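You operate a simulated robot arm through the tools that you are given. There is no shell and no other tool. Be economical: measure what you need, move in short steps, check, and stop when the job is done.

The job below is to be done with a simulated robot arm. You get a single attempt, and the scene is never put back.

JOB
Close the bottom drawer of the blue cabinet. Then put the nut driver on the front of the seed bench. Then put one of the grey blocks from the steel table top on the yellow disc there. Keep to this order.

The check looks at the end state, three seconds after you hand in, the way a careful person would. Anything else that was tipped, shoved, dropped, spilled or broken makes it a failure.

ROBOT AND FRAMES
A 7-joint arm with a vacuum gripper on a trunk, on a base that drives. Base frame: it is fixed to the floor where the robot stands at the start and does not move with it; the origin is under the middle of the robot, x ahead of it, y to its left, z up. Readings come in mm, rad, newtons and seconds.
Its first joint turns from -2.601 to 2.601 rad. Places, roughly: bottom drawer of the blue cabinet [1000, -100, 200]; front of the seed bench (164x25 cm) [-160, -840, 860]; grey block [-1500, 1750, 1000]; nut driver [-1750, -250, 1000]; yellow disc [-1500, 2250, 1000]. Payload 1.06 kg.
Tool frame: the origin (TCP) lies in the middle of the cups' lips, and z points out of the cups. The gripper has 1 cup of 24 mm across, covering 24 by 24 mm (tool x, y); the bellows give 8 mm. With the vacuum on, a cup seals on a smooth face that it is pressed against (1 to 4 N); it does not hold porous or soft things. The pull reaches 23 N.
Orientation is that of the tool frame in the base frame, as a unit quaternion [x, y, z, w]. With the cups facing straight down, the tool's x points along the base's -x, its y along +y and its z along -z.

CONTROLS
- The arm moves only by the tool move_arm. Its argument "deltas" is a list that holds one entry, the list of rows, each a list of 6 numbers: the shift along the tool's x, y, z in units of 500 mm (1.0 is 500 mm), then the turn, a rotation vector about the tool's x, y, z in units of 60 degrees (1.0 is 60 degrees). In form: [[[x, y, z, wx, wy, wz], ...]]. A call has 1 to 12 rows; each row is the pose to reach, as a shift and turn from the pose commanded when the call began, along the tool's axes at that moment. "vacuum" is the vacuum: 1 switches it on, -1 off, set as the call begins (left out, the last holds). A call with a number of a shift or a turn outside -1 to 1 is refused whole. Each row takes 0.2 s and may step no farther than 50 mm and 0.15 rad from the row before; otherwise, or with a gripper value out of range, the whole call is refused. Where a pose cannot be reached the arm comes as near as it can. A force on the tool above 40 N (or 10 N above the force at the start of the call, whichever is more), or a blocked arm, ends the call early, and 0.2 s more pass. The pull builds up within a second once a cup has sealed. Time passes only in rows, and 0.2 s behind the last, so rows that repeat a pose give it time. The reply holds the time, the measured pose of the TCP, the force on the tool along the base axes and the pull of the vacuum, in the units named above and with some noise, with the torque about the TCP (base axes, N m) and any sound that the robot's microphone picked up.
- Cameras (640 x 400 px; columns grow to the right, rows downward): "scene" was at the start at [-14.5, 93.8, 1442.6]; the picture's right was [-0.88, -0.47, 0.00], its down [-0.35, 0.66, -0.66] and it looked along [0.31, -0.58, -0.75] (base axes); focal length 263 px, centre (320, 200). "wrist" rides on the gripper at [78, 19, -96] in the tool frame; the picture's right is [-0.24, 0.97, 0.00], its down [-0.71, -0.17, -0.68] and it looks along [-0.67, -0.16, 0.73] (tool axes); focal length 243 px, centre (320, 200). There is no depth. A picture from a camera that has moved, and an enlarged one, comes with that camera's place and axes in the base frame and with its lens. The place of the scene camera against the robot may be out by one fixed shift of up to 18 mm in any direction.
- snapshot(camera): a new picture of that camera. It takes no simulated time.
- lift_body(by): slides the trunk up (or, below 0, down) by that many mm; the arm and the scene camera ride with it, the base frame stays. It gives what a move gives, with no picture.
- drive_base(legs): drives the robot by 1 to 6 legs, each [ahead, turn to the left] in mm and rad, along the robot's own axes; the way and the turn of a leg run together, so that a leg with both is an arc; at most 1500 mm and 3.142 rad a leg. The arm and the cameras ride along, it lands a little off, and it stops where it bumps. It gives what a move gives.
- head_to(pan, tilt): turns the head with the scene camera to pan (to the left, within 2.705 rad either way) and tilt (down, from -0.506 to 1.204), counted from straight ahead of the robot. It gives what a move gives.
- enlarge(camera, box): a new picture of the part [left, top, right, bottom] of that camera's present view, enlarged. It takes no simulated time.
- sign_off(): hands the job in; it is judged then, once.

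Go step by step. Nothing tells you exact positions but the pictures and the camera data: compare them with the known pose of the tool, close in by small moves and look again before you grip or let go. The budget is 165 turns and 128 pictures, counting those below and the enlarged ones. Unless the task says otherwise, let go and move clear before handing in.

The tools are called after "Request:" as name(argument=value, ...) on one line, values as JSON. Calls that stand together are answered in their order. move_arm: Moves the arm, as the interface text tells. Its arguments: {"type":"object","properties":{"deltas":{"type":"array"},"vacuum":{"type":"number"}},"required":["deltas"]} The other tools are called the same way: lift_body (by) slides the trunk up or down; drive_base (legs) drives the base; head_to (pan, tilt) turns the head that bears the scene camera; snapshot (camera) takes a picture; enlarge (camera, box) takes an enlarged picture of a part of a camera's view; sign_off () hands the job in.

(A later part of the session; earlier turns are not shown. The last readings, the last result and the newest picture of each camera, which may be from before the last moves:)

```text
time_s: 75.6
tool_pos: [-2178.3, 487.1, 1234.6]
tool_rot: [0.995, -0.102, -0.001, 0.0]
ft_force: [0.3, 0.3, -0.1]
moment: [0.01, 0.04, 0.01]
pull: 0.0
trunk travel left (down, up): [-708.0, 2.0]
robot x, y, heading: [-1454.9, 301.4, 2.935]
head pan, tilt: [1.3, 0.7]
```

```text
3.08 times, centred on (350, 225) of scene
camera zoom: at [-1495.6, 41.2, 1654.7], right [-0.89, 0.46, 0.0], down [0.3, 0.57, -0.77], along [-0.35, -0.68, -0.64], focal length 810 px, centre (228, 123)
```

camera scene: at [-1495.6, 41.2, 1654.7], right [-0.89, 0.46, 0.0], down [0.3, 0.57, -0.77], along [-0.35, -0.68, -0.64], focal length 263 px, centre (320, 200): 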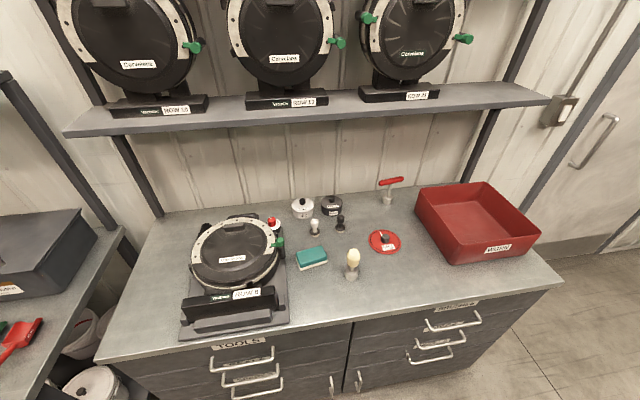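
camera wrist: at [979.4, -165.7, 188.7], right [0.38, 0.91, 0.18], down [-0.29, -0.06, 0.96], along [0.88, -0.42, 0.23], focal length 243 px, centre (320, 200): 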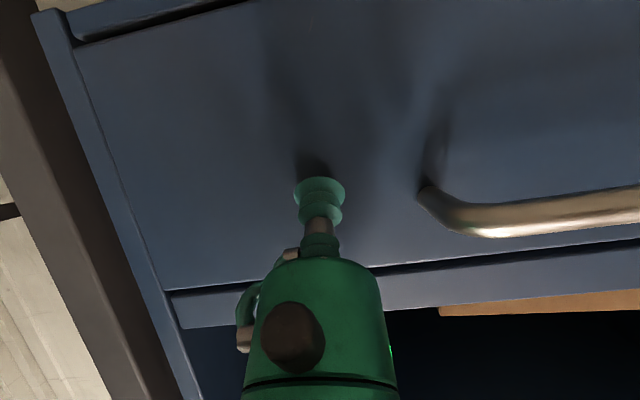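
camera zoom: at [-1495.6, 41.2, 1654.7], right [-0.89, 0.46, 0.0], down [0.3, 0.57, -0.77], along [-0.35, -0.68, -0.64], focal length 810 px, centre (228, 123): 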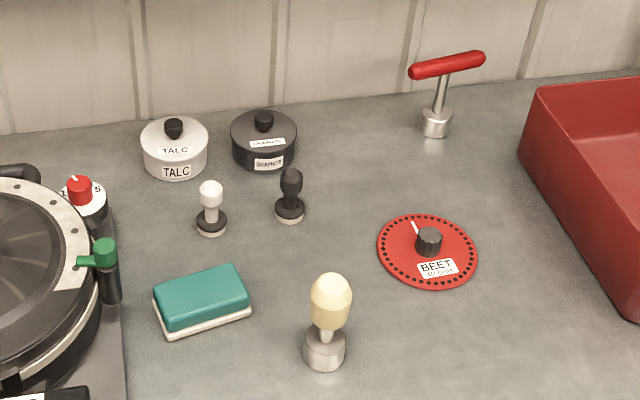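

The cream straight-handled driver with a steel socket is the nut driver, and the red one is a T-handle wrench. Its base is at about (-1805, -345). I'll turn so the tool comes over it.

Request:
drive_base(legs=[[0, 1.324]])

Request:
head_to(pan=0.0, tilt=0.8)

Request:
snapshot(camera="scene")

Request:
snapshot(camera="wrist")

```text
time_s: 79.3
tool_pos: [-1812.7, -354.9, 1235.0]
tool_rot: [0.846, 0.533, 0.0, 0.001]
ft_force: [-0.5, 0.0, 0.1]
moment: [0.01, -0.02, 0.0]
pull: 0.0
trunk travel left (down, up): [-708.0, 2.0]
robot x, y, heading: [-1460.2, 304.0, -2.02]
head pan, tilt: [1.3, 0.7]
```

```text
time_s: 80.8
tool_pos: [-1812.9, -353.3, 1234.6]
tool_rot: [0.846, 0.533, -0.001, 0.0]
ft_force: [0.6, -0.3, -0.5]
moment: [-0.03, -0.04, 0.01]
pull: 0.0
trunk travel left (down, up): [-708.0, 2.0]
robot x, y, heading: [-1459.5, 295.0, -2.028]
head pan, tilt: [0.0, 0.799]
```

```text
95 pictures are left
camera scene: at [-1327.9, 186.1, 1646.4], right [-0.9, 0.44, 0.0], down [0.31, 0.65, -0.7], along [-0.3, -0.63, -0.72], focal length 263 px, centre (320, 200)
```

scene: 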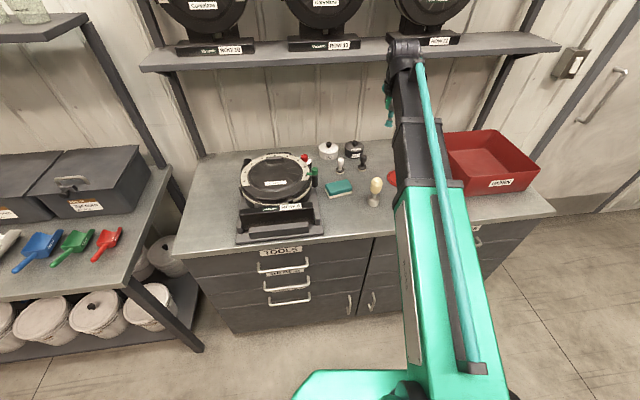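

```text
94 pictures are left
camera wrist: at [-1762.4, -291.2, 1329.2], right [0.78, -0.63, 0.0], down [-0.46, -0.56, 0.69], along [-0.43, -0.53, -0.73], focal length 243 px, centre (320, 200)
```

wrist: 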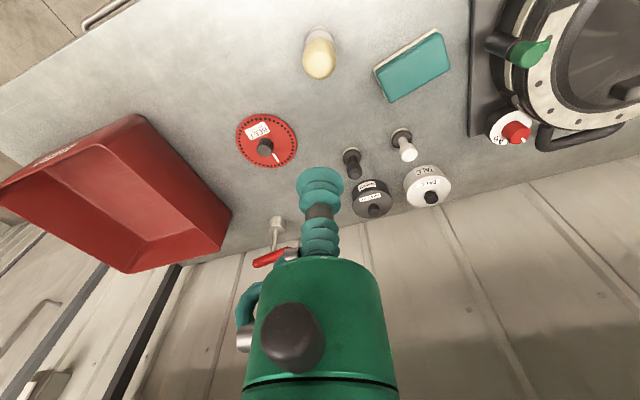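

The tool is almost above the handle top, which triangulates to about (-1814, -358, 1010). I'll descend partway and look again.

Request:
move_arm(deltas=[[[0, 0, 0.08, 0, 0, 0], [0, 0, 0.16, 0, 0, 0], [0, 0, 0.24, 0, 0, 0], [0, 0, 0.32, 0, 0, 0]]])

Request:
snapshot(camera="wrist")

Request:
enlarge(camera="scene", box=[310, 110, 470, 230])

```text
time_s: 81.8
tool_pos: [-1813.8, -354.7, 1073.0]
tool_rot: [0.846, 0.533, -0.001, 0.0]
ft_force: [-0.8, -0.1, 0.1]
moment: [-0.05, 0.01, 0.0]
pull: 0.2
trunk travel left (down, up): [-708.0, 2.0]
robot x, y, heading: [-1457.8, 299.6, -2.019]
head pan, tilt: [0.0, 0.799]
```

```text
93 pictures are left
camera wrist: at [-1762.9, -291.8, 1168.4], right [0.78, -0.63, 0.0], down [-0.46, -0.56, 0.69], along [-0.43, -0.53, -0.73], focal length 243 px, centre (320, 200)
```

wrist: 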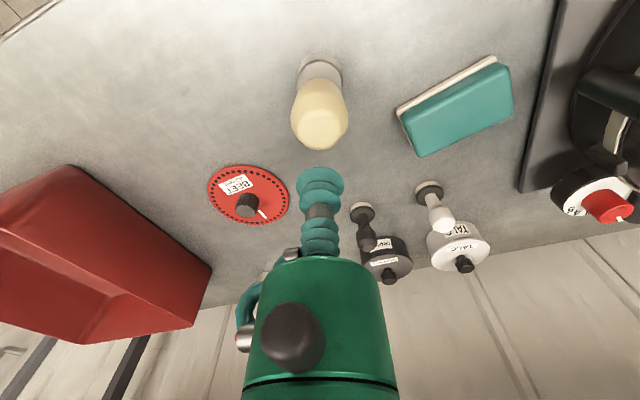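

```text
3.33 times, centred on (390, 170) of scene
camera zoom: at [-1328.1, 185.9, 1646.5], right [-0.9, 0.44, 0.0], down [0.31, 0.65, -0.7], along [-0.3, -0.63, -0.72], focal length 878 px, centre (87, 300)
```

zoom: 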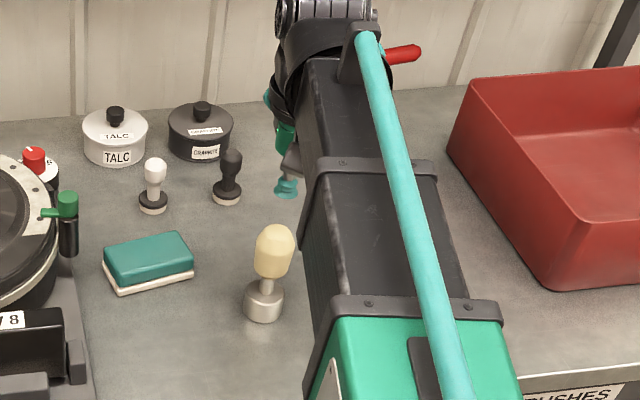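

Request:
enlarge(camera="wrist", box=[260, 40, 390, 220])

```text
2.22 times, centred on (325, 130) of wrist
camera zoom: at [-1762.9, -291.8, 1168.4], right [0.78, -0.63, 0.0], down [-0.46, -0.56, 0.69], along [-0.43, -0.53, -0.73], focal length 539 px, centre (309, 356)
```

zoom: 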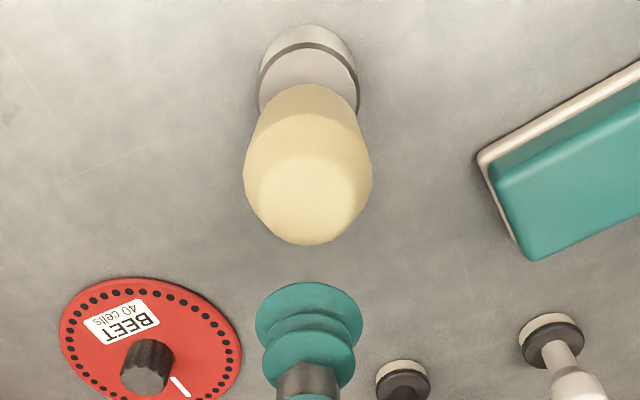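

The handle end has a flat of about 27 mm, just enough for the cup. I'll descend 42 mm and re-measure the alignment.

Request:
move_arm(deltas=[[[0, 0, 0.042, 0, 0, 0], [0, 0, 0.084, 0, 0, 0]]], vacuum=1)

Request:
enlarge(camera="wrist", box=[250, 100, 410, 240])

Request:
enlarge(camera="scene", box=[350, 150, 410, 210])

```text
time_s: 82.4
tool_pos: [-1812.8, -353.6, 1032.2]
tool_rot: [0.846, 0.533, 0.0, 0.0]
ft_force: [-0.8, -0.1, -0.1]
moment: [0.01, 0.04, 0.07]
pull: 0.0
trunk travel left (down, up): [-708.0, 2.0]
robot x, y, heading: [-1459.5, 297.0, -2.022]
head pan, tilt: [0.0, 0.799]
```

```text
2.86 times, centred on (330, 170) of wrist
camera zoom: at [-1762.7, -291.8, 1126.6], right [0.78, -0.63, 0.0], down [-0.46, -0.56, 0.69], along [-0.43, -0.53, -0.73], focal length 693 px, centre (291, 286)
```

zoom: 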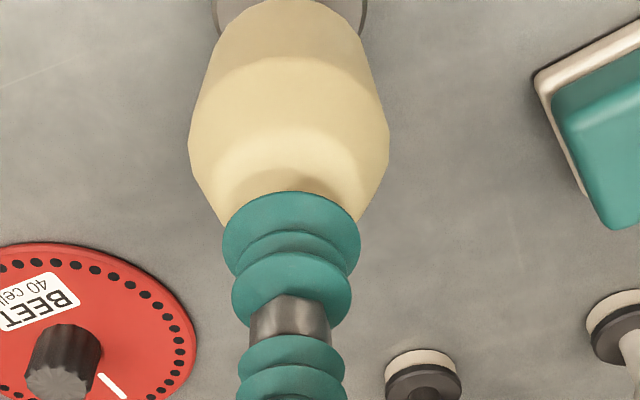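

```text
6.67 times, centred on (380, 180) of scene
camera zoom: at [-1328.0, 186.0, 1646.5], right [-0.9, 0.44, 0.0], down [0.31, 0.65, -0.7], along [-0.3, -0.63, -0.72], focal length 1755 px, centre (-80, 333)
```

zoom: 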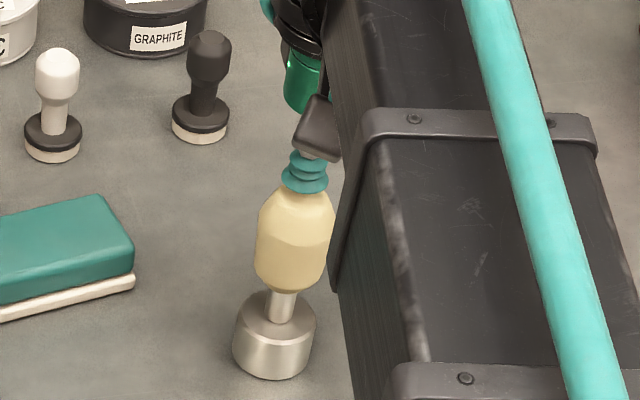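

Alignment looks good laterally and in depth. I'll ease down to contact with the vacuum on.

Request:
move_arm(deltas=[[[0, 0, 0.016, 0, 0, 0], [0, 0, 0.032, 0, 0, 0], [0, 0, 0.036, 0, 0, 0], [0, 0, 0.04, 0, 0, 0]]], vacuum=1)

```text
time_s: 83.4
tool_pos: [-1812.3, -352.7, 1013.7]
tool_rot: [0.846, 0.533, -0.002, 0.001]
ft_force: [-3.0, -2.0, 20.9]
moment: [0.06, -0.03, -0.02]
pull: 22.2
trunk travel left (down, up): [-708.0, 2.0]
robot x, y, heading: [-1458.4, 299.6, -2.021]
head pan, tilt: [0.0, 0.799]
```

Sealed, with 22 N of pull. I'll lift gently and check.

Request:
move_arm(deltas=[[[0, 0, -0.01, 0, 0, 0], [0, 0, -0.03, 0, 0, 0], [0, 0, -0.06, 0, 0, 0], [0, 0, -0.06, 0, 0, 0]]])

Request:
snapshot(camera="wrist")

Request:
enlarge(camera="scene", box=[310, 120, 470, 220])

```text
time_s: 84.4
tool_pos: [-1813.1, -354.3, 1042.2]
tool_rot: [0.846, 0.533, -0.001, 0.0]
ft_force: [0.3, 0.2, -2.6]
moment: [-0.03, 0.01, 0.0]
pull: 23.2
trunk travel left (down, up): [-708.0, 2.0]
robot x, y, heading: [-1458.8, 302.7, -2.017]
head pan, tilt: [0.0, 0.799]
```

```text
88 pictures are left
camera wrist: at [-1762.1, -292.1, 1137.3], right [0.78, -0.63, 0.0], down [-0.46, -0.56, 0.69], along [-0.43, -0.53, -0.73], focal length 243 px, centre (320, 200)
```

wrist: 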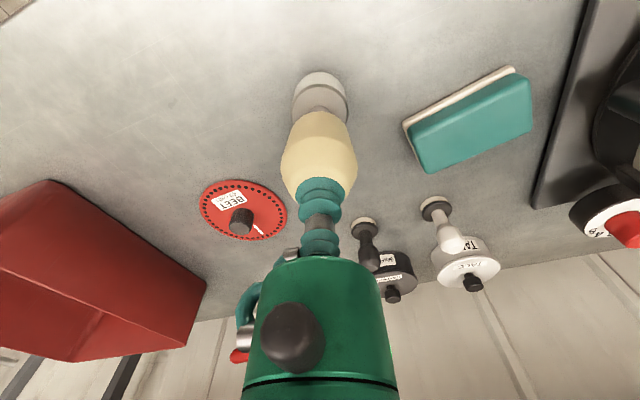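

```text
4.00 times, centred on (390, 170) of scene
camera zoom: at [-1328.1, 185.8, 1646.4], right [-0.9, 0.44, 0.0], down [0.31, 0.65, -0.7], along [-0.3, -0.63, -0.72], focal length 1053 px, centre (40, 320)
```

zoom: 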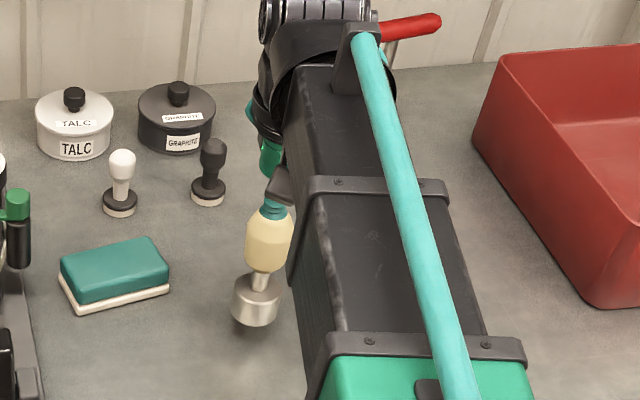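

The nut driver is held and weighs about 0.27 kg, and the cabinet top is at z of about 900. I'll raise it, back off, and travel to the seed bench's clear front spot near (-300, -790).

Request:
move_arm(deltas=[[[0, 0, -0.08, 0, 0, 0], [0, 0, -0.16, 0, 0, 0], [0, 0, -0.24, 0, 0, 0], [0, 0, -0.32, 0, 0, 0], [0, 0, -0.4, 0, 0, 0], [0, 0, -0.4, 0, 0, 0]]])

Request:
drive_base(legs=[[-200, 0], [0, 1.611]])

Request:
snapshot(camera="scene")

```text
time_s: 85.8
tool_pos: [-1813.2, -353.9, 1243.1]
tool_rot: [0.846, 0.533, -0.002, 0.0]
ft_force: [-0.2, -0.6, -2.8]
moment: [0.0, 0.03, 0.0]
pull: 22.5
trunk travel left (down, up): [-708.0, 2.0]
robot x, y, heading: [-1459.8, 297.4, -2.022]
head pan, tilt: [0.0, 0.799]
```

```text
time_s: 91.3
tool_pos: [-697.0, 166.0, 1243.4]
tool_rot: [0.193, 0.981, -0.001, 0.001]
ft_force: [0.6, -0.3, -3.2]
moment: [0.03, 0.02, -0.01]
pull: 23.0
trunk travel left (down, up): [-708.0, 2.0]
robot x, y, heading: [-1370.8, 485.1, -0.393]
head pan, tilt: [0.0, 0.799]
```

```text
86 pictures are left
camera scene: at [-1279.1, 618.0, 1646.4], right [-0.38, -0.92, 0.0], down [-0.66, 0.27, -0.7], along [0.64, -0.27, -0.72], focal length 263 px, centre (320, 200)
```

scene: 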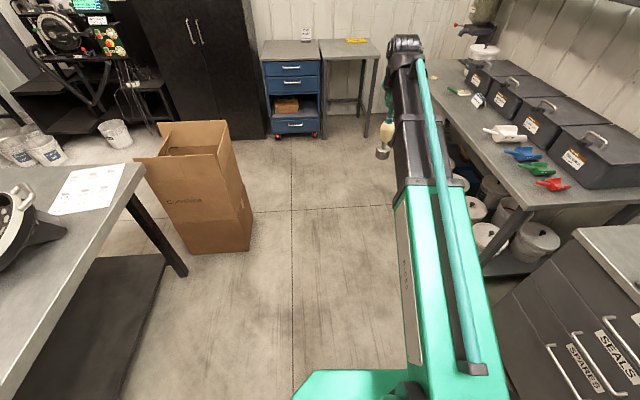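

Request:
drive_base(legs=[[0, -0.02], [1413, 0], [0, -1.416]])

Request:
snapshot(camera="scene")

Request:
snapshot(camera="wrist")

```text
time_s: 102.2
tool_pos: [-285.2, -808.3, 1242.6]
tool_rot: [0.788, 0.616, -0.001, 0.0]
ft_force: [-0.1, -0.1, -2.8]
moment: [0.0, 0.02, -0.01]
pull: 23.2
trunk travel left (down, up): [-708.0, 2.0]
robot x, y, heading: [-67.9, -95.0, -1.824]
head pan, tilt: [0.0, 0.799]
```

```text
85 pictures are left
camera scene: at [78.9, -180.3, 1646.5], right [-0.97, 0.25, 0.0], down [0.18, 0.69, -0.7], along [-0.17, -0.68, -0.72], focal length 263 px, centre (320, 200)
```

scene: 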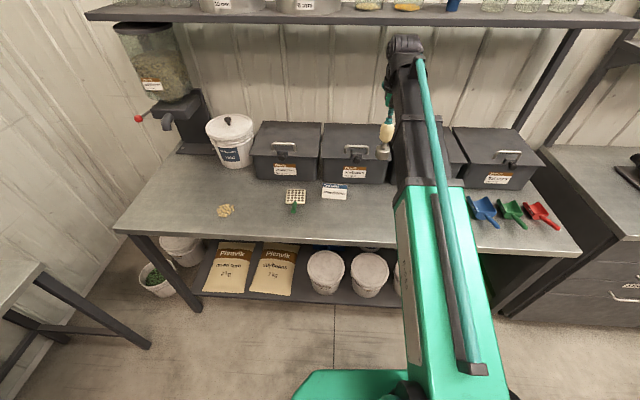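

```text
84 pictures are left
camera wrist: at [-248.6, -736.7, 1337.3], right [0.89, -0.46, 0.0], down [-0.34, -0.64, 0.69], along [-0.32, -0.61, -0.73], focal length 243 px, centre (320, 200)
```

wrist: 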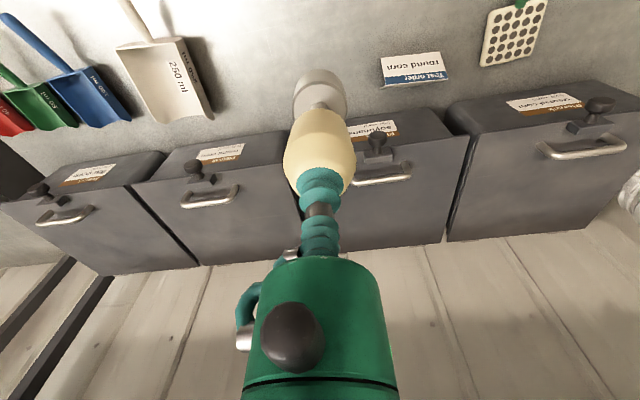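

The spot below the tool at (-285, -808) is clear, between the white scoop and the card. I'll shift 20 mm toward the front and descend to just above the bench.

Request:
move_arm(deltas=[[[0.04, 0, 0.08, 0, 0, 0], [0.04, 0, 0.16, 0, 0, 0], [0.04, 0, 0.24, 0, 0, 0], [0.04, 0, 0.32, 0, 0, 0], [0.04, 0, 0.4, 0, 0, 0], [0.04, 0, 0.46, 0, 0, 0], [0.04, 0, 0.46, 0, 0, 0]]])

Request:
snapshot(camera="wrist")

Request:
enlarge(camera="scene", box=[300, 110, 480, 230])

```text
time_s: 103.8
tool_pos: [-280.5, -789.5, 1011.8]
tool_rot: [0.788, 0.615, 0.0, 0.0]
ft_force: [-0.3, -0.2, -3.6]
moment: [-0.04, 0.0, -0.01]
pull: 22.5
trunk travel left (down, up): [-708.0, 2.0]
robot x, y, heading: [-74.0, -96.8, -1.821]
head pan, tilt: [0.0, 0.799]
```

```text
83 pictures are left
camera wrist: at [-243.3, -717.6, 1106.7], right [0.89, -0.46, 0.0], down [-0.34, -0.64, 0.69], along [-0.32, -0.61, -0.73], focal length 243 px, centre (320, 200)
```

wrist: 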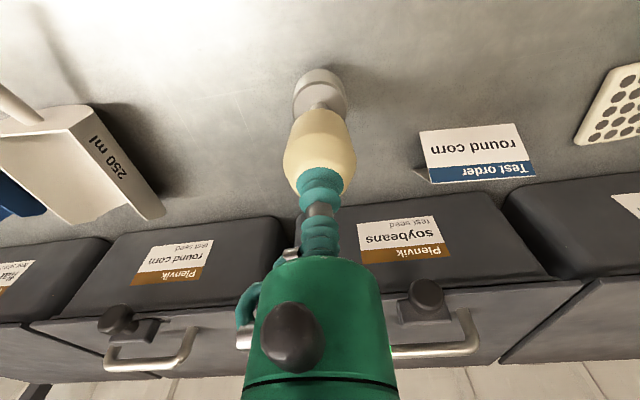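

```text
3.33 times, centred on (390, 170) of scene
camera zoom: at [79.1, -180.3, 1646.4], right [-0.97, 0.25, 0.0], down [0.18, 0.69, -0.7], along [-0.17, -0.68, -0.72], focal length 878 px, centre (87, 300)
```

zoom: 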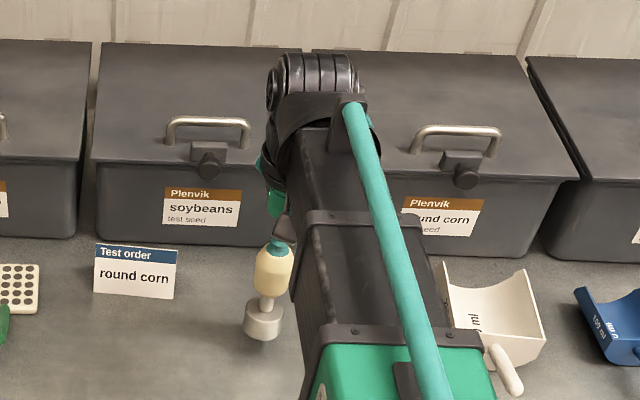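

Request:
move_arm(deltas=[[[0.03, 0, 0.02, 0, 0, 0], [0.03, 0, 0.04, 0, 0, 0], [0.03, 0, 0.056, 0, 0, 0], [0.03, 0, 0.056, 0, 0, 0]]])

Request:
enlarge(camera="scene", box=[340, 150, 430, 220])

```text
time_s: 104.8
tool_pos: [-276.4, -774.5, 983.6]
tool_rot: [0.789, 0.615, 0.0, 0.0]
ft_force: [0.0, -1.5, -3.1]
moment: [-0.01, 0.0, 0.01]
pull: 22.9
trunk travel left (down, up): [-708.0, 2.0]
robot x, y, heading: [-71.6, -99.1, -1.822]
head pan, tilt: [0.0, 0.799]
```

```text
5.71 times, centred on (385, 185) of scene
camera zoom: at [79.1, -180.3, 1646.4], right [-0.97, 0.25, 0.0], down [0.18, 0.69, -0.7], along [-0.17, -0.68, -0.72], focal length 1504 px, centre (-51, 286)
```

zoom: 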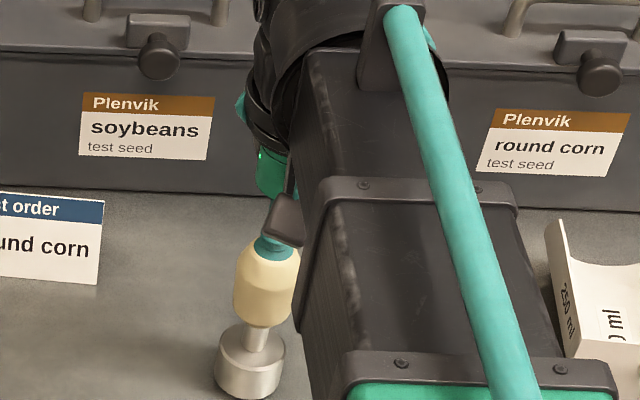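

Request:
move_arm(deltas=[[[0, 0, 0.006, 0, 0, 0], [0, 0, 0.012, 0, 0, 0]]])

Request:
move_arm(deltas=[[[0, 0, 0.006, 0, 0, 0], [0, 0, 0.01, 0, 0, 0]]])

```text
time_s: 105.4
tool_pos: [-277.5, -773.7, 980.6]
tool_rot: [0.788, 0.616, -0.003, 0.002]
ft_force: [0.5, -2.2, 16.1]
moment: [0.01, -0.01, -0.02]
pull: 23.5
trunk travel left (down, up): [-708.0, 2.0]
robot x, y, heading: [-72.5, -96.4, -1.825]
head pan, tilt: [0.0, 0.799]
```

```text
time_s: 106.0
tool_pos: [-277.1, -774.5, 974.9]
tool_rot: [0.788, 0.616, -0.001, 0.001]
ft_force: [-1.9, -4.2, 18.5]
moment: [-0.01, 0.01, -0.01]
pull: 22.6
trunk travel left (down, up): [-708.0, 2.0]
robot x, y, heading: [-68.4, -99.6, -1.823]
head pan, tilt: [0.0, 0.799]
```

It's standing on the bench. I'll release and let the pull decay before lifting.

Request:
move_arm(deltas=[[[0, 0, -0.006, 0, 0, 0], [0, 0, -0.006, 0, 0, 0], [0, 0, -0.006, 0, 0, 0], [0, 0, -0.006, 0, 0, 0], [0, 0, -0.006, 0, 0, 0]]], vacuum=-1)

Request:
snapshot(camera="wrist")

```text
time_s: 107.2
tool_pos: [-276.2, -774.3, 977.7]
tool_rot: [0.788, 0.616, -0.001, 0.001]
ft_force: [0.0, 0.0, 3.1]
moment: [-0.02, -0.01, -0.02]
pull: 0.0
trunk travel left (down, up): [-708.0, 2.0]
robot x, y, heading: [-67.0, -97.5, -1.819]
head pan, tilt: [0.0, 0.799]
```

```text
80 pictures are left
camera wrist: at [-239.8, -702.4, 1071.4], right [0.89, -0.46, 0.0], down [-0.34, -0.64, 0.69], along [-0.32, -0.61, -0.73], focal length 243 px, centre (320, 200)
```

wrist: 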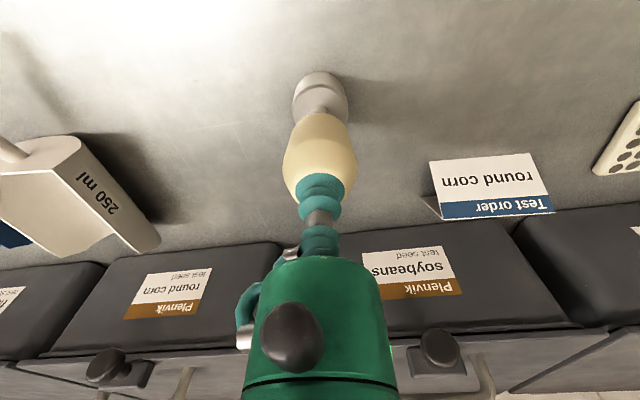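

Request:
move_arm(deltas=[[[0, 0, -0.01, 0, 0, 0], [0, 0, -0.02, 0, 0, 0], [0, 0, -0.06, 0, 0, 0], [0, 0, -0.14, 0, 0, 0], [0, 0, -0.22, 0, 0, 0], [0, 0, -0.3, 0, 0, 0], [0, 0, -0.38, 0, 0, 0], [0, 0, -0.46, 0, 0, 0], [0, 0, -0.54, 0, 0, 0]]])

Request:
snapshot(camera="wrist")

Request:
snapshot(camera="scene")

```text
time_s: 109.2
tool_pos: [-277.2, -773.4, 1247.8]
tool_rot: [0.788, 0.615, -0.001, 0.001]
ft_force: [-0.1, -0.4, 0.7]
moment: [0.01, -0.05, 0.01]
pull: 0.1
trunk travel left (down, up): [-708.0, 2.0]
robot x, y, heading: [-75.5, -95.6, -1.819]
head pan, tilt: [0.0, 0.799]
```

```text
79 pictures are left
camera wrist: at [-241.0, -702.3, 1342.1], right [0.89, -0.46, 0.0], down [-0.34, -0.64, 0.69], along [-0.32, -0.61, -0.73], focal length 243 px, centre (320, 200)
```

wrist: 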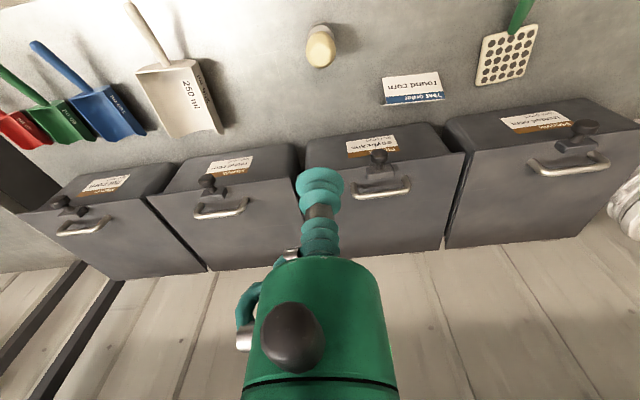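

```text
78 pictures are left
camera scene: at [79.2, -179.9, 1646.4], right [-0.97, 0.25, 0.0], down [0.18, 0.69, -0.7], along [-0.17, -0.68, -0.72], focal length 263 px, centre (320, 200)
```

scene: 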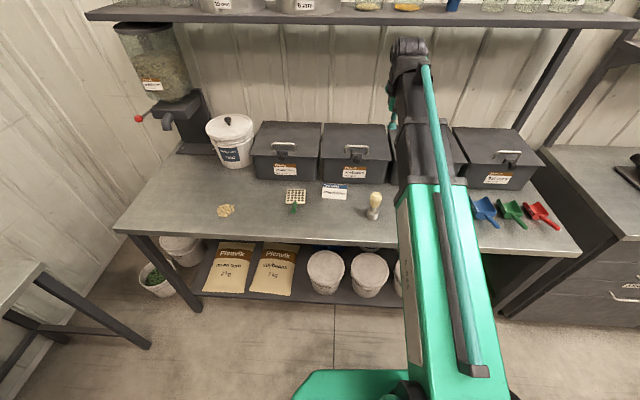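

The nut driver stands on the front of the seed bench. Next is the steel table, so I'll drive back up the aisle and inspect the blocks and yellow disc from close by.

Request:
drive_base(legs=[[0, -1.743], [1400, 0]])

Request:
head_to(pan=-0.9, tilt=0.6)

Request:
snapshot(camera="scene")

```text
time_s: 120.4
tool_pos: [-1989.2, 781.6, 1247.3]
tool_rot: [0.98, -0.201, -0.001, -0.001]
ft_force: [0.4, 1.0, -0.3]
moment: [0.0, 0.01, 0.02]
pull: 0.0
trunk travel left (down, up): [-708.0, 2.0]
robot x, y, heading: [-1353.5, 467.8, 2.731]
head pan, tilt: [0.0, 0.799]
```

```text
time_s: 121.6
tool_pos: [-1988.4, 780.8, 1246.8]
tool_rot: [0.98, -0.201, -0.001, 0.0]
ft_force: [0.5, 0.1, -0.4]
moment: [0.04, 0.03, 0.0]
pull: 0.0
trunk travel left (down, up): [-708.0, 2.0]
robot x, y, heading: [-1352.6, 465.6, 2.733]
head pan, tilt: [-0.901, 0.6]
```

```text
77 pictures are left
camera scene: at [-1408.8, 372.7, 1663.3], right [0.97, 0.26, 0.0], down [0.15, -0.55, -0.82], along [-0.21, 0.8, -0.57], focal length 263 px, centre (320, 200)
```

scene: 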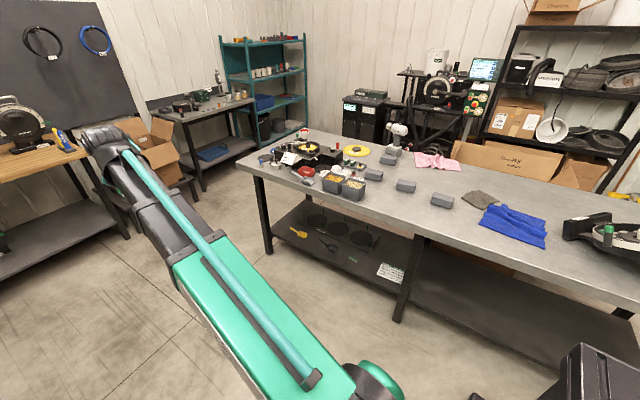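

Request:
enlarge(camera="scene", box=[235, 115, 475, 265])

```text
2.67 times, centred on (355, 190) of scene
camera zoom: at [-1408.8, 372.7, 1663.3], right [0.97, 0.26, 0.0], down [0.15, -0.55, -0.82], along [-0.21, 0.8, -0.57], focal length 702 px, centre (227, 227)
```

zoom: 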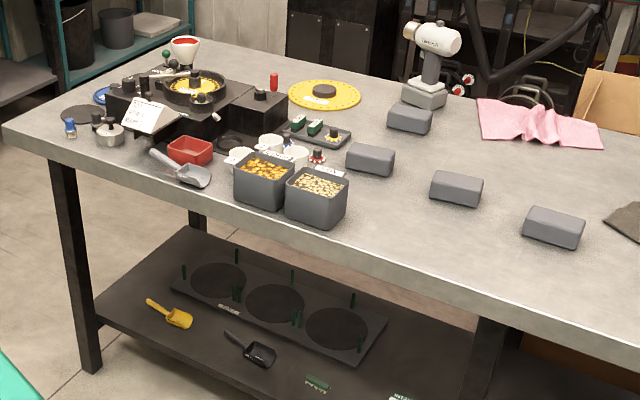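

I've triangulated the table top at z of about 895, the yellow disc with its dark hub at (-1602, 2124), and the nearest grey block at (-1450, 1748). I'll move up to the table's front edge, squared to it.

Request:
drive_base(legs=[[0, -0.687], [790, 0], [0, -0.726]])

Request:
head_to(pan=0.0, tilt=0.8)

Request:
snapshot(camera="scene")

Request:
snapshot(camera="wrist")

```text
time_s: 129.6
tool_pos: [-1508.3, 1847.3, 1247.0]
tool_rot: [-0.616, 0.787, 0.001, 0.0]
ft_force: [0.0, -0.6, -0.4]
moment: [-0.03, -0.02, 0.04]
pull: 0.1
trunk travel left (down, up): [-708.0, 2.0]
robot x, y, heading: [-1712.8, 1172.1, 1.324]
head pan, tilt: [-0.901, 0.6]
```

```text
time_s: 130.8
tool_pos: [-1507.5, 1847.0, 1246.5]
tool_rot: [-0.617, 0.787, 0.0, 0.001]
ft_force: [0.5, -0.1, 0.0]
moment: [0.0, -0.01, 0.03]
pull: 0.0
trunk travel left (down, up): [-708.0, 2.0]
robot x, y, heading: [-1715.0, 1168.2, 1.326]
head pan, tilt: [0.0, 0.799]
```

```text
75 pictures are left
camera scene: at [-1876.6, 1237.7, 1646.5], right [0.97, -0.24, 0.0], down [-0.18, -0.69, -0.7], along [0.17, 0.68, -0.72], focal length 263 px, centre (320, 200)
```

scene: 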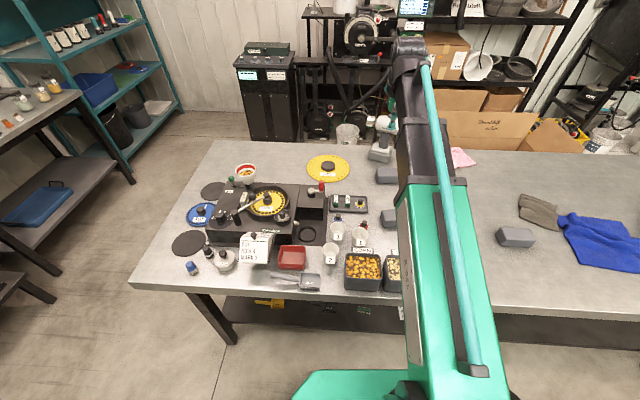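

```text
74 pictures are left
camera wrist: at [-1545.4, 1775.5, 1341.6], right [-0.89, 0.46, 0.0], down [0.34, 0.65, 0.69], along [0.32, 0.61, -0.73], focal length 243 px, centre (320, 200)
```

wrist: 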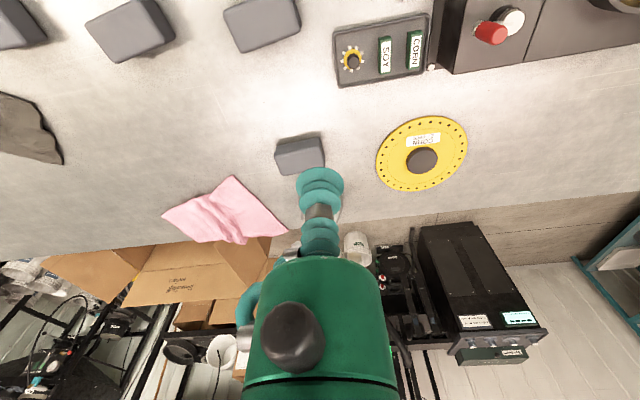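

The blocks and disc are clear from here. The nearest block (A) is at about (-1451, 1775), and the free yellow disc is at (-1602, 2131) with a diameter of about 190 mm and a 65 mm hub. I'll move over block A and descend partway.

Request:
move_arm(deltas=[[[0.035, -0.045, 0.03, 0, 0, 0], [0.07, -0.09, 0.08, 0, 0, 0], [0.113, -0.145, 0.13, 0, 0, 0], [0.113, -0.145, 0.2, 0, 0, 0], [0.113, -0.145, 0.27, 0, 0, 0], [0.113, -0.145, 0.33, 0, 0, 0], [0.113, -0.145, 0.33, 0, 0, 0]]])

Request:
snapshot(camera="wrist")

Request:
snapshot(camera="scene")

```text
time_s: 132.4
tool_pos: [-1452.6, 1774.6, 1081.7]
tool_rot: [-0.616, 0.788, 0.001, 0.001]
ft_force: [-0.1, 1.0, -0.4]
moment: [0.02, 0.01, -0.02]
pull: 0.1
trunk travel left (down, up): [-708.0, 2.0]
robot x, y, heading: [-1717.2, 1170.3, 1.327]
head pan, tilt: [0.0, 0.799]
```

```text
73 pictures are left
camera wrist: at [-1488.7, 1703.2, 1175.9], right [-0.89, 0.46, 0.0], down [0.34, 0.65, 0.69], along [0.32, 0.61, -0.73], focal length 243 px, centre (320, 200)
```

wrist: 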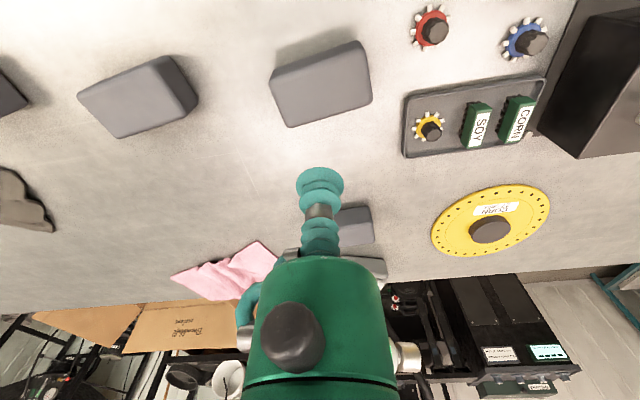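

```text
72 pictures are left
camera scene: at [-1876.8, 1237.8, 1646.4], right [0.97, -0.24, 0.0], down [-0.17, -0.7, -0.7], along [0.17, 0.68, -0.72], focal length 263 px, centre (320, 200)
```

scene: 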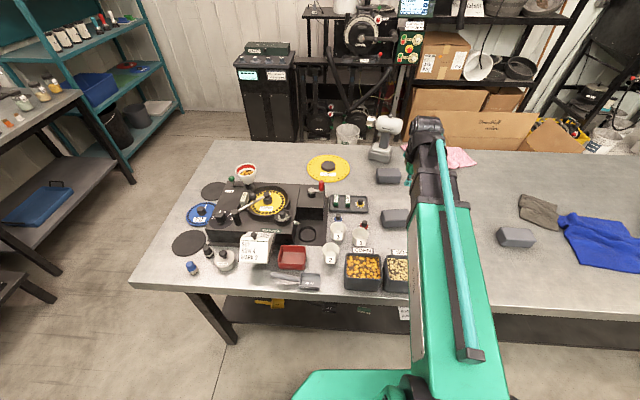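

Block A measures about 88×50 mm, centred at (-1451, 1775), right under the tool. I'll descend close and verify.

Request:
move_arm(deltas=[[[0, 0, 0.08, 0, 0, 0], [0, 0, 0.15, 0, 0, 0], [0, 0, 0.22, 0, 0, 0], [0, 0, 0.22, 0, 0, 0]]], vacuum=1)

Request:
snapshot(camera="wrist")

Request:
enlarge(camera="scene", box=[340, 160, 450, 240])

```text
time_s: 133.4
tool_pos: [-1451.2, 1774.9, 971.7]
tool_rot: [-0.616, 0.788, 0.001, 0.0]
ft_force: [-0.2, 0.7, -0.4]
moment: [-0.01, -0.01, -0.02]
pull: 0.1
trunk travel left (down, up): [-708.0, 2.0]
robot x, y, heading: [-1712.9, 1167.6, 1.326]
head pan, tilt: [0.0, 0.799]
```

```text
71 pictures are left
camera wrist: at [-1488.5, 1704.1, 1065.9], right [-0.89, 0.46, 0.0], down [0.34, 0.65, 0.69], along [0.32, 0.61, -0.73], focal length 243 px, centre (320, 200)
```

wrist: 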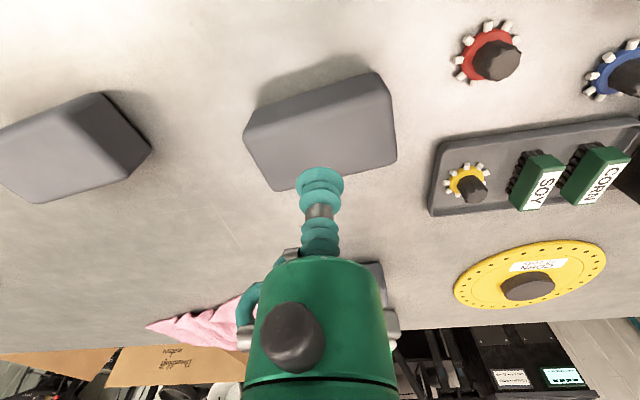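

```text
5.00 times, centred on (395, 200) of scene
camera zoom: at [-1876.7, 1237.7, 1646.5], right [0.97, -0.24, 0.0], down [-0.17, -0.7, -0.7], along [0.17, 0.68, -0.72], focal length 1316 px, centre (-55, 200)
```

zoom: 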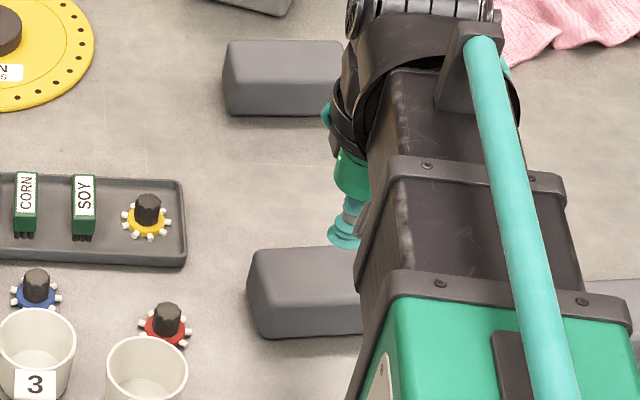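

Request:
move_arm(deltas=[[[0, 0, 0.035, 0, 0, 0], [0, 0, 0.066, 0, 0, 0], [0, 0, 0.074, 0, 0, 0], [0, 0, 0.08, 0, 0, 0], [0, 0, 0.08, 0, 0, 0]]], vacuum=1)

```text
time_s: 134.6
tool_pos: [-1450.3, 1776.3, 931.9]
tool_rot: [-0.616, 0.788, 0.0, 0.001]
ft_force: [0.2, -0.8, -0.2]
moment: [-0.02, 0.0, -0.03]
pull: 0.0
trunk travel left (down, up): [-708.0, 2.0]
robot x, y, heading: [-1710.3, 1168.1, 1.325]
head pan, tilt: [0.0, 0.799]
```

Request:
move_arm(deltas=[[[0, 0, 0.005, 0, 0, 0], [0, 0, 0.01, 0, 0, 0], [0, 0, 0.01, 0, 0, 0], [0, 0, 0.01, 0, 0, 0]]])

```text
time_s: 135.6
tool_pos: [-1451.1, 1775.3, 926.2]
tool_rot: [-0.616, 0.787, 0.001, 0.001]
ft_force: [-0.2, 0.1, 0.5]
moment: [0.01, 0.02, -0.01]
pull: 22.9
trunk travel left (down, up): [-708.0, 2.0]
robot x, y, heading: [-1713.9, 1172.5, 1.324]
head pan, tilt: [0.0, 0.799]
```

Sealed. Lifting.

Request:
move_arm(deltas=[[[0, 0, -0.01, 0, 0, 0], [0, 0, -0.04, 0, 0, 0], [0, 0, -0.1, 0, 0, 0], [0, 0, -0.18, 0, 0, 0], [0, 0, -0.26, 0, 0, 0], [0, 0, -0.34, 0, 0, 0], [0, 0, -0.34, 0, 0, 0]]])

Request:
snapshot(camera="wrist")

```text
time_s: 137.2
tool_pos: [-1450.3, 1775.1, 1098.3]
tool_rot: [-0.616, 0.788, 0.001, 0.001]
ft_force: [-0.1, -0.1, 0.7]
moment: [-0.03, 0.0, 0.02]
pull: 23.3
trunk travel left (down, up): [-708.0, 2.0]
robot x, y, heading: [-1713.1, 1169.0, 1.324]
head pan, tilt: [0.0, 0.799]
```

```text
69 pictures are left
camera wrist: at [-1488.2, 1703.5, 1193.0], right [-0.89, 0.46, 0.0], down [0.34, 0.65, 0.69], along [0.32, 0.61, -0.73], focal length 243 px, centre (320, 200)
```

wrist: 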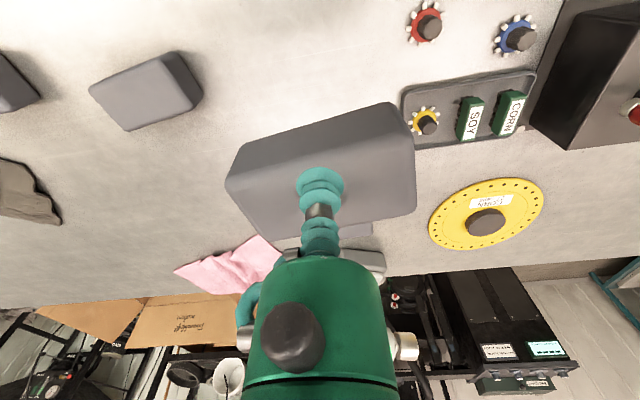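

The block is held and light. I'll move toward the disc, stopping short and to one side so the wrist camera can see the disc past the block.

Request:
move_arm(deltas=[[[-0.067, 0.037, 0, 0, 0, 0], [-0.134, 0.074, 0, 0, 0, 0], [-0.201, 0.111, 0, 0, 0, 0], [-0.268, 0.149, 0, 0, 0, 0], [-0.335, 0.186, 0, 0, 0, 0], [-0.335, 0.186, 0, 0, 0, 0]]])

Request:
snapshot(camera="wrist")

Request:
enlarge(camera="scene", box=[290, 130, 430, 220])

```text
time_s: 138.6
tool_pos: [-1501.0, 1958.6, 1098.5]
tool_rot: [-0.617, 0.787, 0.0, 0.001]
ft_force: [0.1, 0.5, 0.2]
moment: [0.01, 0.01, 0.01]
pull: 22.9
trunk travel left (down, up): [-708.0, 2.0]
robot x, y, heading: [-1710.7, 1169.4, 1.32]
head pan, tilt: [0.0, 0.799]
```

```text
68 pictures are left
camera wrist: at [-1538.9, 1887.0, 1192.5], right [-0.89, 0.46, 0.0], down [0.34, 0.65, 0.69], along [0.32, 0.61, -0.73], focal length 243 px, centre (320, 200)
```

wrist: 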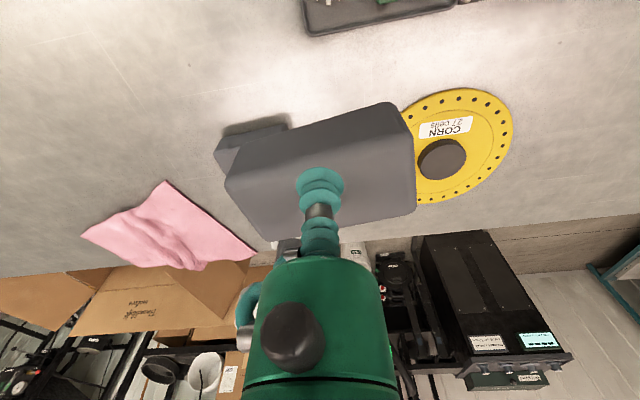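

```text
4.44 times, centred on (360, 175) of scene
camera zoom: at [-1876.7, 1237.5, 1646.5], right [0.97, -0.24, 0.0], down [-0.17, -0.7, -0.7], along [0.17, 0.68, -0.72], focal length 1170 px, centre (142, 311)
```

zoom: 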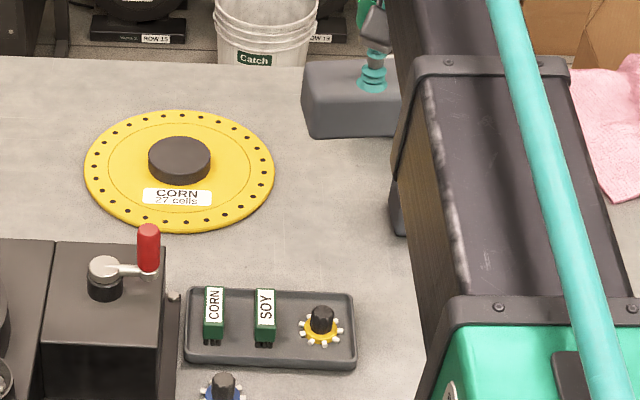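

The disc centre is about (-1602, 2127), with the hub standing about 20 mm proud. The block is 50 mm wide, so it can lie on the near part of the yellow ring, clear of the hub. I'll move above that spot and lower to just over it.

Request:
move_arm(deltas=[[[-0.038, 0.064, 0, 0, 0, 0], [-0.076, 0.128, 0, 0, 0, 0], [-0.115, 0.192, 0, 0, 0, 0], [-0.153, 0.256, 0, 0, 0, 0], [-0.153, 0.256, 0.08, 0, 0, 0], [-0.153, 0.256, 0.16, 0, 0, 0], [-0.153, 0.256, 0.22, 0, 0, 0], [-0.153, 0.256, 0.22, 0, 0, 0]]])

Request:
snapshot(camera="wrist")

Request:
enlarge(camera="scene", box=[290, 130, 390, 200])

```text
time_s: 140.4
tool_pos: [-1607.1, 2066.4, 987.1]
tool_rot: [-0.616, 0.788, 0.0, 0.001]
ft_force: [0.4, -0.1, 0.3]
moment: [0.0, 0.01, -0.01]
pull: 22.9
trunk travel left (down, up): [-708.0, 2.0]
robot x, y, heading: [-1715.8, 1166.4, 1.322]
head pan, tilt: [0.0, 0.799]
```

```text
66 pictures are left
camera wrist: at [-1644.8, 1993.4, 1082.1], right [-0.89, 0.46, 0.0], down [0.34, 0.64, 0.69], along [0.32, 0.61, -0.73], focal length 243 px, centre (320, 200)
```

wrist: 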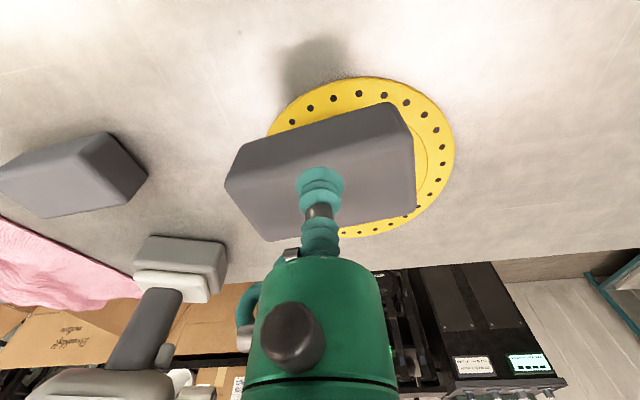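

```text
5.71 times, centred on (340, 165) of scene
camera zoom: at [-1876.7, 1237.7, 1646.5], right [0.97, -0.24, 0.0], down [-0.17, -0.7, -0.7], along [0.17, 0.68, -0.72], focal length 1504 px, centre (206, 400)
```

zoom: 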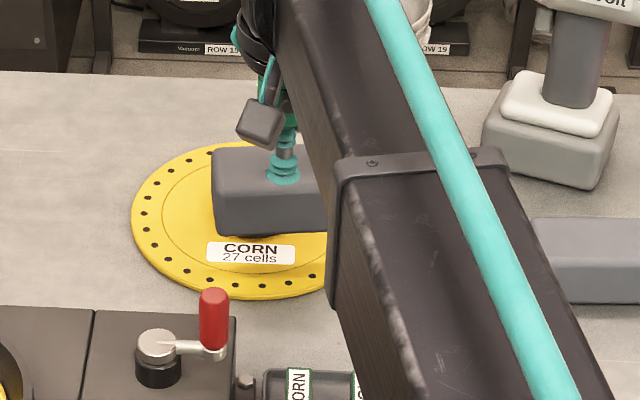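

A circle fit to the rim gives the disc centre at (-1606, 2137) and a radius of about 90. I'm currently about 10 mm on the near side of ideal, so clear of the hub. I'll lower to just above the disc and compare directly.

Request:
move_arm(deltas=[[[0, 0, 0.04, 0, 0, 0], [0, 0, 0.082, 0, 0, 0], [0, 0, 0.082, 0, 0, 0]]])

Request:
snapshot(camera="wrist")

Request:
enlarge(camera="scene", box=[295, 140, 375, 195])

```text
time_s: 141.2
tool_pos: [-1607.6, 2065.0, 945.2]
tool_rot: [-0.616, 0.788, 0.0, 0.002]
ft_force: [0.4, -0.8, -0.9]
moment: [0.01, 0.01, -0.01]
pull: 23.0
trunk travel left (down, up): [-708.0, 2.0]
robot x, y, heading: [-1714.3, 1167.2, 1.325]
head pan, tilt: [0.0, 0.799]
```

```text
64 pictures are left
camera wrist: at [-1644.7, 1993.4, 1040.5], right [-0.89, 0.46, 0.0], down [0.34, 0.65, 0.69], along [0.32, 0.61, -0.73], focal length 243 px, centre (320, 200)
```

wrist: 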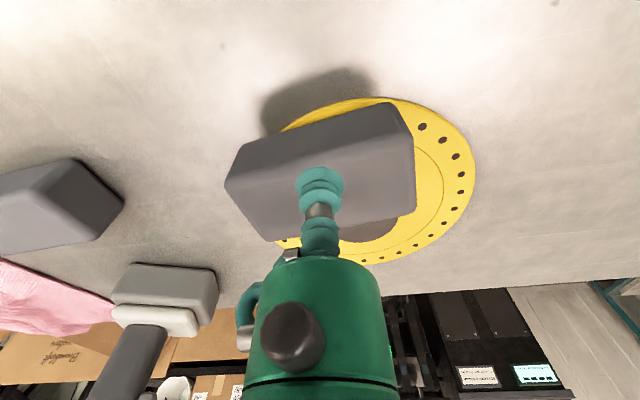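

```text
7.27 times, centred on (335, 168) of scene
camera zoom: at [-1876.7, 1237.7, 1646.5], right [0.97, -0.24, 0.0], down [-0.17, -0.7, -0.7], along [0.17, 0.68, -0.72], focal length 1915 px, centre (211, 436)
```

zoom: 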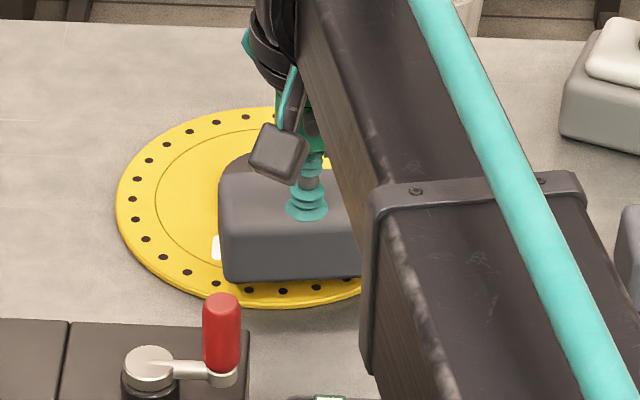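

Both views agree that the block needs about 7 mm more toward the hub, leaving margin on both sides. I'll shift and lower slowly to contact.

Request:
move_arm(deltas=[[[-0.0136, 0.0034, 0, 0, 0, 0], [-0.0136, 0.0034, 0.01, 0, 0, 0], [-0.0136, 0.0034, 0.018, 0, 0, 0], [-0.0136, 0.0034, 0.018, 0, 0, 0]]])

Request:
enlarge(camera="scene", box=[295, 140, 375, 195])

```text
time_s: 142.2
tool_pos: [-1606.0, 2072.7, 937.0]
tool_rot: [-0.617, 0.787, 0.0, 0.0]
ft_force: [0.2, 0.1, -0.4]
moment: [-0.03, 0.02, -0.02]
pull: 22.5
trunk travel left (down, up): [-708.0, 2.0]
robot x, y, heading: [-1716.1, 1170.6, 1.327]
head pan, tilt: [0.0, 0.799]
```

```text
7.27 times, centred on (335, 168) of scene
camera zoom: at [-1876.7, 1237.7, 1646.4], right [0.97, -0.24, 0.0], down [-0.17, -0.7, -0.7], along [0.17, 0.68, -0.72], focal length 1915 px, centre (211, 436)
```

zoom: 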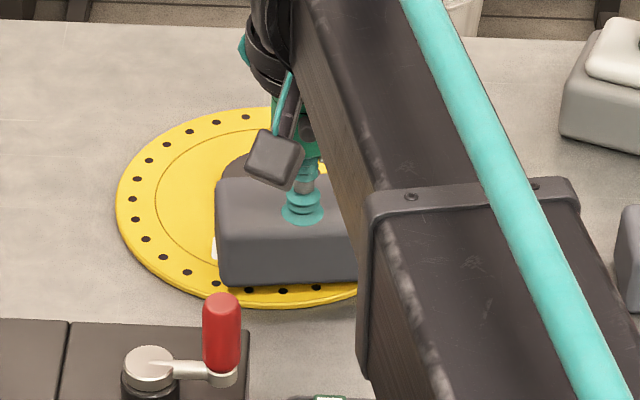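

Request:
move_arm(deltas=[[[0, 0, 0.005, 0, 0, 0], [0, 0, 0.01, 0, 0, 0], [0, 0, 0.01, 0, 0, 0]]])

```text
time_s: 143.0
tool_pos: [-1607.4, 2072.0, 930.7]
tool_rot: [-0.616, 0.788, 0.0, 0.0]
ft_force: [0.0, 0.0, -0.4]
moment: [0.04, 0.0, 0.03]
pull: 22.3
trunk travel left (down, up): [-708.0, 2.0]
robot x, y, heading: [-1711.9, 1166.9, 1.324]
head pan, tilt: [0.0, 0.799]
```

Request:
move_arm(deltas=[[[0, 0, 0.003, 0, 0, 0], [0, 0, 0.006, 0, 0, 0], [0, 0, 0.006, 0, 0, 0]]])

Request:
enlarge(camera="scene", box=[295, 140, 375, 195])

```text
time_s: 143.8
tool_pos: [-1606.5, 2072.0, 929.4]
tool_rot: [-0.617, 0.787, 0.0, 0.0]
ft_force: [0.3, 0.6, 1.9]
moment: [0.0, 0.01, -0.02]
pull: 22.6
trunk travel left (down, up): [-708.0, 2.0]
robot x, y, heading: [-1714.2, 1167.8, 1.322]
head pan, tilt: [0.0, 0.799]
```

```text
7.27 times, centred on (335, 168) of scene
camera zoom: at [-1876.8, 1237.6, 1646.5], right [0.97, -0.24, 0.0], down [-0.17, -0.7, -0.7], along [0.17, 0.68, -0.72], focal length 1915 px, centre (211, 436)
```

zoom: 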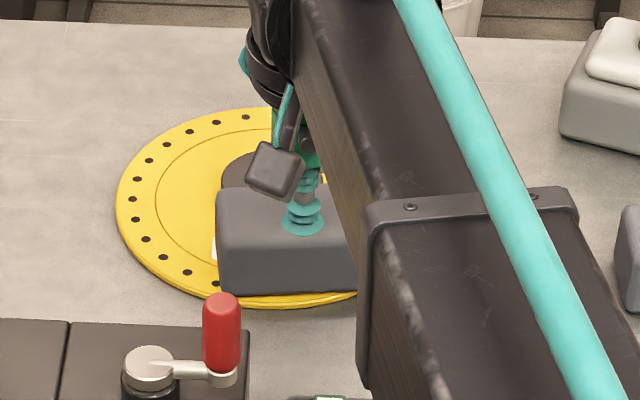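

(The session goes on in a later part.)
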